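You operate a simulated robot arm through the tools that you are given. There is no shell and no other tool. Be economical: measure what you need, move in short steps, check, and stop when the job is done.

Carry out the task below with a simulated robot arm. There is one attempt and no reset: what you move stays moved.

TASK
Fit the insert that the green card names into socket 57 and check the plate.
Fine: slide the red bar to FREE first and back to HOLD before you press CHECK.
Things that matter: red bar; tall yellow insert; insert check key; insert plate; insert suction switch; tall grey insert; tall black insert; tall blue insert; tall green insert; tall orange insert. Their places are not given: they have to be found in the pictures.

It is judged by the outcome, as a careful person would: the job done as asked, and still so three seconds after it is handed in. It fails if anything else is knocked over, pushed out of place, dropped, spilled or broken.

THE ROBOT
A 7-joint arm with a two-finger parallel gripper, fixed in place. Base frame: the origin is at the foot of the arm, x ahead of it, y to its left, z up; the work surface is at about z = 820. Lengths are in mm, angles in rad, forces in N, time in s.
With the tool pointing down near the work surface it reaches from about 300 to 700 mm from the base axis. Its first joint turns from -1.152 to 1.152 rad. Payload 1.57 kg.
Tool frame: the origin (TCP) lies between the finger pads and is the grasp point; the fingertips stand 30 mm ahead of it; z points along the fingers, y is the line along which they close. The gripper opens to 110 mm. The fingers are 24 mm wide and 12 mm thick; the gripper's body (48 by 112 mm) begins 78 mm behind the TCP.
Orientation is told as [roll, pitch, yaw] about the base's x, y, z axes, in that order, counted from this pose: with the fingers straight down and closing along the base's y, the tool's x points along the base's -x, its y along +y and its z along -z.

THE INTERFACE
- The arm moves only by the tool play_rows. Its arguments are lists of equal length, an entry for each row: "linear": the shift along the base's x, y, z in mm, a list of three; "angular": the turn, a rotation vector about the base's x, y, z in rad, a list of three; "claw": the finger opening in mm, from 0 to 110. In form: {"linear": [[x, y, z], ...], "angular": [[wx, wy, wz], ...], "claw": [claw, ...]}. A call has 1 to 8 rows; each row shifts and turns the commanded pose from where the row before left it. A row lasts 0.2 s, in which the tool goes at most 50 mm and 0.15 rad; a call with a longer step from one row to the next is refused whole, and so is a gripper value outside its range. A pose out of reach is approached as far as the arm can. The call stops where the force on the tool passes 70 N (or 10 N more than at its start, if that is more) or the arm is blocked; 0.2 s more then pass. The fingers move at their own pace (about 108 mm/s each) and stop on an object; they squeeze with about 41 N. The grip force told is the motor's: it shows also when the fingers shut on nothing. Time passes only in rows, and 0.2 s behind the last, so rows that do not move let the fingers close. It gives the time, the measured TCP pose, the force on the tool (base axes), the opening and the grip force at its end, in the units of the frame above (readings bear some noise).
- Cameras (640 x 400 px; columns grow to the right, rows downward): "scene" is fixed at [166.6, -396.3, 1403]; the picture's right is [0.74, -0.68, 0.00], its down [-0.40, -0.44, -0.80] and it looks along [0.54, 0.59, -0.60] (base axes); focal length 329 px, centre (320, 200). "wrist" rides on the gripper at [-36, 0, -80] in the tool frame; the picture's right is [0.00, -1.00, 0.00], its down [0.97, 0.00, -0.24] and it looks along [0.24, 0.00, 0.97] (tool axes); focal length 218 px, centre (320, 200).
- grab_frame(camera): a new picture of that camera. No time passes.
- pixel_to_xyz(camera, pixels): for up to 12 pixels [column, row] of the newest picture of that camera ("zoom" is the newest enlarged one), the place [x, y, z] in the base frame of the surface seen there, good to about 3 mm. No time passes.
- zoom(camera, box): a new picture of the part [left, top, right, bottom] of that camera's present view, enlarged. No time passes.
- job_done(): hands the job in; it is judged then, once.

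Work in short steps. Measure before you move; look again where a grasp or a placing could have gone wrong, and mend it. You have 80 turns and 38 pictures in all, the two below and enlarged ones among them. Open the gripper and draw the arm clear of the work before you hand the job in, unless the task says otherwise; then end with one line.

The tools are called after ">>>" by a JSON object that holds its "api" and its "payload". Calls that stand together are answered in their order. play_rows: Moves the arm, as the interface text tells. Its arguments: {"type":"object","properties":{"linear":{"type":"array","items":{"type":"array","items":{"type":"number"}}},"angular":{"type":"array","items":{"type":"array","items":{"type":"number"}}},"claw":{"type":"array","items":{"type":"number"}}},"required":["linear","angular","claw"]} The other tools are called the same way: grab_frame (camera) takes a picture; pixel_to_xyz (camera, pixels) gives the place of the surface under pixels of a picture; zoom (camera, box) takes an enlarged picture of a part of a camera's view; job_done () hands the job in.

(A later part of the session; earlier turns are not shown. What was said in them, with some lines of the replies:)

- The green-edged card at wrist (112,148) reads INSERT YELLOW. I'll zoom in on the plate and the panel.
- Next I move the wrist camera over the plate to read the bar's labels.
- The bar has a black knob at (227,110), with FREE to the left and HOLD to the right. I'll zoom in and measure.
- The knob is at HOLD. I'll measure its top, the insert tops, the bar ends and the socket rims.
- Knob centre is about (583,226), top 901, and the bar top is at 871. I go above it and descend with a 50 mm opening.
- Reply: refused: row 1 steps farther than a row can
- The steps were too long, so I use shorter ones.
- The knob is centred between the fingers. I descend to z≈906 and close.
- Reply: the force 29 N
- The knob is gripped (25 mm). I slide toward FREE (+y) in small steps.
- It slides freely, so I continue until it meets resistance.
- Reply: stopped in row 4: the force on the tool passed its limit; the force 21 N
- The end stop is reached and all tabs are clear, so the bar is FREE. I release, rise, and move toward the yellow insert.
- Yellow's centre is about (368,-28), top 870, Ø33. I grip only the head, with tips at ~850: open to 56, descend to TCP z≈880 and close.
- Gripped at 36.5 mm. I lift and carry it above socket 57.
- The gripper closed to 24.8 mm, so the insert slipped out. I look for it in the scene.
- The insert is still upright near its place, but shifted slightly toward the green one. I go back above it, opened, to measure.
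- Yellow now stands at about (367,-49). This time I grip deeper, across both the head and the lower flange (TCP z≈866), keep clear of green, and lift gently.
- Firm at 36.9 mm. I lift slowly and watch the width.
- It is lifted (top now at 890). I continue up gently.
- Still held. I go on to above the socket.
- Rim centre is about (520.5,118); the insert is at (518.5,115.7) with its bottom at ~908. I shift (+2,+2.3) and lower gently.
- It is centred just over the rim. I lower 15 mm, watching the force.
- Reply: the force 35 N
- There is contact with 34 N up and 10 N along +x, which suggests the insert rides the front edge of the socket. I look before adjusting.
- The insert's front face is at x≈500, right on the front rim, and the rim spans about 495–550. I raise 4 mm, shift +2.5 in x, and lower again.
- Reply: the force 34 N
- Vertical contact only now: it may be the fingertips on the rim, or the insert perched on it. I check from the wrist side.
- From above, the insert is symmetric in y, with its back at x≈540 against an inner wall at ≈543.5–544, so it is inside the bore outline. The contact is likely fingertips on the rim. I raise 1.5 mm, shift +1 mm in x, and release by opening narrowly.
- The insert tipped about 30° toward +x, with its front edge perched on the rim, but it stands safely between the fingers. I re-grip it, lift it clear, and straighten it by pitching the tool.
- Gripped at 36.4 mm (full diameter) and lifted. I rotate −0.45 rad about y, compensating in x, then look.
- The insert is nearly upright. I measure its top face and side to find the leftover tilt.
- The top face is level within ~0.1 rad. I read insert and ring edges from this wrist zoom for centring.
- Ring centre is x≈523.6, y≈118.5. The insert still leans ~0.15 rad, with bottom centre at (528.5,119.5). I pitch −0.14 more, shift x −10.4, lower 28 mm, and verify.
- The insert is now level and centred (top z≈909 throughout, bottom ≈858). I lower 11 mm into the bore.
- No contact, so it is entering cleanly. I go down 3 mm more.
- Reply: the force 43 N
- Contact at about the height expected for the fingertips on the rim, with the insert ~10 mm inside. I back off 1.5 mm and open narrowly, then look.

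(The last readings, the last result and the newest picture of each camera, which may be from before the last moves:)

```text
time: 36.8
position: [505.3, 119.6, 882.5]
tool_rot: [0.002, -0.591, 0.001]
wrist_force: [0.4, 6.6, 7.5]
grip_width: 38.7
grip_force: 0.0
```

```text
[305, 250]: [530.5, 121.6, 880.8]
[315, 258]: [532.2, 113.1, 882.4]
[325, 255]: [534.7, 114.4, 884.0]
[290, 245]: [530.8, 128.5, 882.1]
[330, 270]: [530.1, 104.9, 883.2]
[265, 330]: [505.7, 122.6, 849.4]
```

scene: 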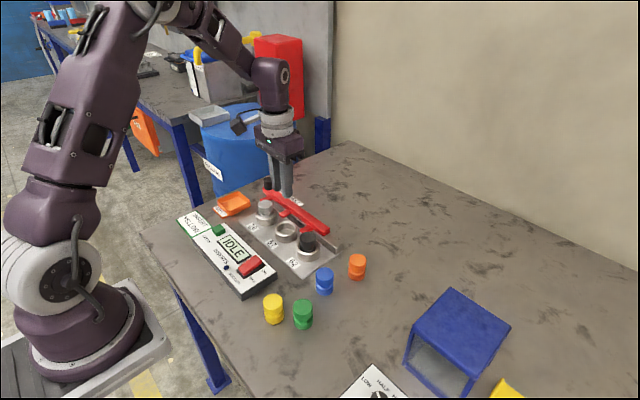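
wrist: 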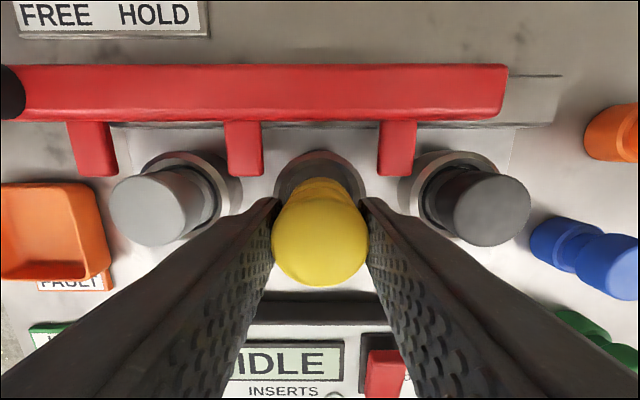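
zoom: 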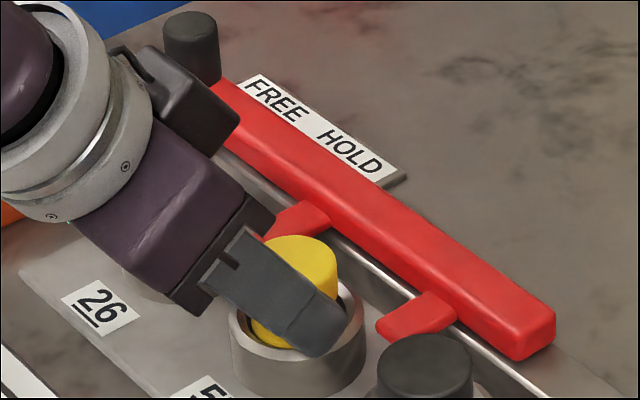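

The top is at 882 and level, so the insert is fully seated. The fingertips only catch inside the rim, so I withdraw along the tool axis without opening further, then level the tool.

>>> {"api": "play_rows", "payload": {"linear": [[0, 0, 2], [0, 0, 3], [-2, 0, 4], [-6, 0, 9], [-12, 0, 18], [-15, 0, 25], [0, 0, 30]], "angular": [[0, 0, 0], [0, 0, 0], [0, 0, 0], [0, 0, 0], [0, 0, 0], [0, 0, 0], [0, 0, 0]], "claw": [39, 39, 42, 46, 50, 55, 55]}}

>>> {"api": "play_rows", "payload": {"linear": [[10, 20, 20], [20, 25, 10], [25, 25, 0], [25, 25, 0], [20, 25, 0], [9, 17, 0], [0, 16, 0]], "angular": [[0, 0.12, 0], [0, 0.12, 0], [0, 0.12, 0], [0, 0.12, 0], [0, 0.111, 0], [0, 0, 0], [0, 0, 0]], "claw": [55, 55, 55, 55, 55, 55, 55]}}

>>> {"api": "grab_frame", "payload": {"camera": "wrist"}}

```text
time: 38.4
position: [470.7, 119.1, 973.1]
tool_rot: [0.005, -0.589, -0.003]
wrist_force: [-1.0, 0.4, -0.5]
grip_width: 55.0
grip_force: 0.1
```

```text
time: 40.0
position: [580.7, 270.6, 1002.6]
tool_rot: [0.003, 0.002, 0.0]
wrist_force: [-0.6, 0.4, 1.0]
grip_width: 55.0
grip_force: 0.0
```

```text
2 pictures are left
```

wrist: 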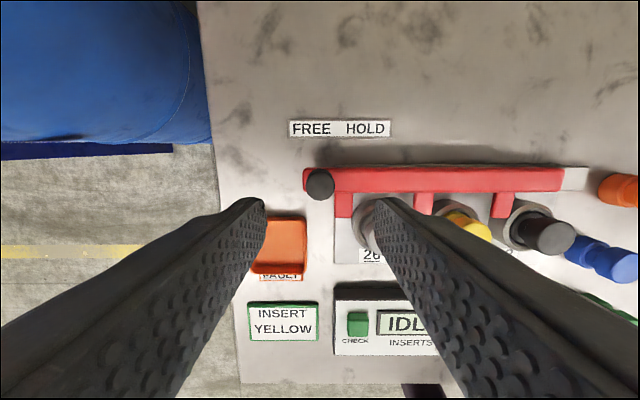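

Yellow sits in socket 57, and the knob is at column 320, directly under the TCP in y. I descend, grip and slide −y to HOLD.

>>> {"api": "pixel_to_xyz", "payload": {"camera": "wrist", "pixels": [[320, 184], [310, 182], [331, 182], [455, 228], [243, 240]]}}

>>> {"api": "play_rows", "payload": {"linear": [[2, 0, -35], [0, 0, -35], [0, 0, -25], [0, 0, 0], [0, 0, 0], [0, 0, 0]], "angular": [[0, 0, 0], [0, 0, 0], [0, 0, 0], [0, 0, 0], [0, 0, 0], [0, 0, 0]], "claw": [50, 50, 50, 15, 15, 15]}}

```text
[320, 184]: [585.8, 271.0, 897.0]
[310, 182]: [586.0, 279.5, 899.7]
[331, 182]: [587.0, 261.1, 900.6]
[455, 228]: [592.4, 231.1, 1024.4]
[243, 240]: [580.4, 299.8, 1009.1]
```

```text
time: 41.4
position: [582.6, 270.7, 907.9]
tool_rot: [0.002, 0.001, -0.002]
wrist_force: [1.8, 2.5, 3.2]
grip_width: 25.4
grip_force: 36.4
```

>>> {"api": "play_rows", "payload": {"linear": [[0, -8, 0], [0, -8, 0], [0, -8, 0], [0, -8, 0], [0, -5, 0]], "angular": [[0, 0, 0], [0, 0, 0], [0, 0, 0], [0, 0, 0], [0, 0, 0]], "claw": [15, 15, 15, 15, 15]}}

>>> {"api": "play_rows", "payload": {"linear": [[0, -3, 0], [0, -2, 0], [0, -2, 0], [0, -2, 0], [0, -2, 0]], "angular": [[0, 0, 0], [0, 0, 0], [0, 0, 0], [0, 0, 0], [0, 0, 0]], "claw": [15, 15, 15, 15, 15]}}

```text
time: 42.6
position: [582.3, 234.7, 907.8]
tool_rot: [0.004, -0.001, -0.002]
wrist_force: [5.7, -0.5, 10.4]
grip_width: 25.3
grip_force: 36.7
```

```text
time: 43.8
position: [582.3, 229.1, 907.4]
tool_rot: [0.014, -0.003, 0.002]
wrist_force: [15.5, 39.5, 7.6]
grip_width: 25.8
grip_force: 37.1
```

The end stop is reached at the original HOLD position (y≈229, 39 N). I release, rise, close the fingers and move above the CHECK key (~(400,222,862)).

>>> {"api": "play_rows", "payload": {"linear": [[0, 0, 0], [0, 0, 0], [0, 0, 40], [0, 0, 45], [-36, -1, 0], [-36, -1, 0], [-36, -1, 0], [-36, -1, 0]], "angular": [[0, 0, 0], [0, 0, 0], [0, 0, 0], [0, 0, 0], [0, 0, 0], [0, 0, 0], [0, 0, 0], [0, 0, 0]], "claw": [50, 50, 50, 50, 50, 0, 0, 0]}}

>>> {"api": "pixel_to_xyz", "payload": {"camera": "scene", "pixels": [[217, 228], [219, 231], [222, 229], [214, 229], [218, 226], [226, 233]]}}

>>> {"api": "pixel_to_xyz", "payload": {"camera": "wrist", "pixels": [[357, 323], [348, 323], [367, 323], [357, 313], [357, 333], [357, 341]]}}

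```text
time: 45.6
position: [438.5, 219.9, 993.4]
tool_rot: [0.005, -0.001, 0.0]
wrist_force: [0.2, 0.2, -0.5]
grip_width: 0.0
grip_force: 21.4
```

```text
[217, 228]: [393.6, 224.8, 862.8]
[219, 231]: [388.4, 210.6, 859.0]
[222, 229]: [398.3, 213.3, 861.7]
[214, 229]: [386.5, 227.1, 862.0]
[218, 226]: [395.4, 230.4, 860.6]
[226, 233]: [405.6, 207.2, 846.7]
```

```text
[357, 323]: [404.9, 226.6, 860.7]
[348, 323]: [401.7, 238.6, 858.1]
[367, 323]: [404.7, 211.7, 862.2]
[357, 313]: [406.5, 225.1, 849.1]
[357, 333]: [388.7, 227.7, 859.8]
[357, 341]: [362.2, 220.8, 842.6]
```

Key centre is about (396,223), top 862. I position above it and descend to just over it.

>>> {"api": "play_rows", "payload": {"linear": [[-25, 2, 0], [-17.5, 1, -20], [0, 0, -35], [0, 0, -25], [0, 0, -10], [0, 0, 0]], "angular": [[0, 0, 0], [0, 0, 0], [0, 0, 0], [0, 0, 0], [0, 0, 0], [0, 0, 0]], "claw": [0, 0, 0, 0, 0, 0]}}

>>> {"api": "play_rows", "payload": {"linear": [[0, 0, -4], [0, 0, -3], [0, 0, -2], [0, 0, -2], [0, 0, -1], [0, 0, 0]], "angular": [[0, 0, 0], [0, 0, 0], [0, 0, 0], [0, 0, 0], [0, 0, 0], [0, 0, 0]], "claw": [0, 0, 0, 0, 0, 0]}}

```text
time: 47.0
position: [396.6, 222.3, 902.2]
tool_rot: [0.002, 0.001, -0.002]
wrist_force: [-0.2, 0.1, 0.2]
grip_width: 0.0
grip_force: 21.2
```

```text
time: 48.4
position: [395.8, 222.5, 889.8]
tool_rot: [0.006, -0.001, -0.002]
wrist_force: [-0.8, 0.2, 0.4]
grip_width: 0.0
grip_force: 21.1
```

No contact yet, so I keep pressing.

>>> {"api": "play_rows", "payload": {"linear": [[0, 0, -1.5], [0, 0, -1.5], [0, 0, -1.5], [0, 0, -1.5], [0, 0, 0]], "angular": [[0, 0, 0], [0, 0, 0], [0, 0, 0], [0, 0, 0], [0, 0, 0]], "claw": [0, 0, 0, 0, 0]}}

```text
time: 49.6
position: [395.4, 223.9, 883.6]
tool_rot: [0.005, 0.0, -0.002]
wrist_force: [0.9, -0.6, 2.1]
grip_width: 0.0
grip_force: 21.1
```

>>> {"api": "play_rows", "payload": {"linear": [[0, 0, -1], [0, 0, -1], [0, 0, -1], [0, 0, -1], [0, 0, 0]], "angular": [[0, 0, 0], [0, 0, 0], [0, 0, 0], [0, 0, 0], [0, 0, 0]], "claw": [0, 0, 0, 0, 0]}}

```text
time: 50.8
position: [395.3, 223.0, 880.0]
tool_rot: [0.003, 0.0, 0.002]
wrist_force: [-3.9, 1.5, 19.8]
grip_width: 0.0
grip_force: 21.5
```

The key has bottomed at 20 N. I rise and draw back to view the display and the plate.

>>> {"api": "play_rows", "payload": {"linear": [[0, 0, 5], [0, 0, 25], [0, 0, 45], [0, 0, 45], [0, -30, 35], [0, -40, 20], [0, -20, 20]], "angular": [[0, 0, 0], [0, 0, 0], [0, 0, 0], [0, 0, 0], [0, 0, 0], [0, 0, 0], [0, 0, 0]], "claw": [0, 0, 0, 0, 60, 110, 110]}}

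>>> {"api": "zoom", "payload": {"camera": "wrist", "box": [140, 0, 500, 225]}}

```text
time: 52.4
position: [395.2, 133.2, 1075.2]
tool_rot: [0.003, 0.001, 0.002]
wrist_force: [0.3, -0.2, -1.0]
grip_width: 110.0
grip_force: 0.1
```

```text
1.78 times, centred on (320, 112) of wrist
```

zoom: 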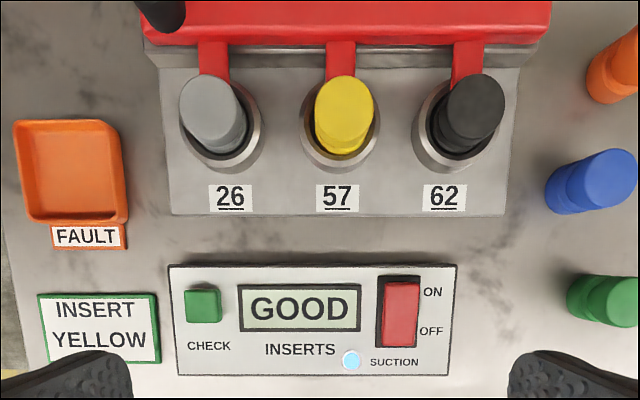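

The display reads GOOD, yellow is seated in 57, and the bar is at HOLD. The arm is clear with the gripper open, so I hand in.

>>> {"api": "job_done", "payload": {}}

```text
The job is handed in.
```

The yellow insert is seated in socket 57, the red bar is back at HOLD, and the plate check reads GOOD; on the way, the insert slipped from the gripper once (it stayed upright on the table) and tipped once in the socket before I reseated it.
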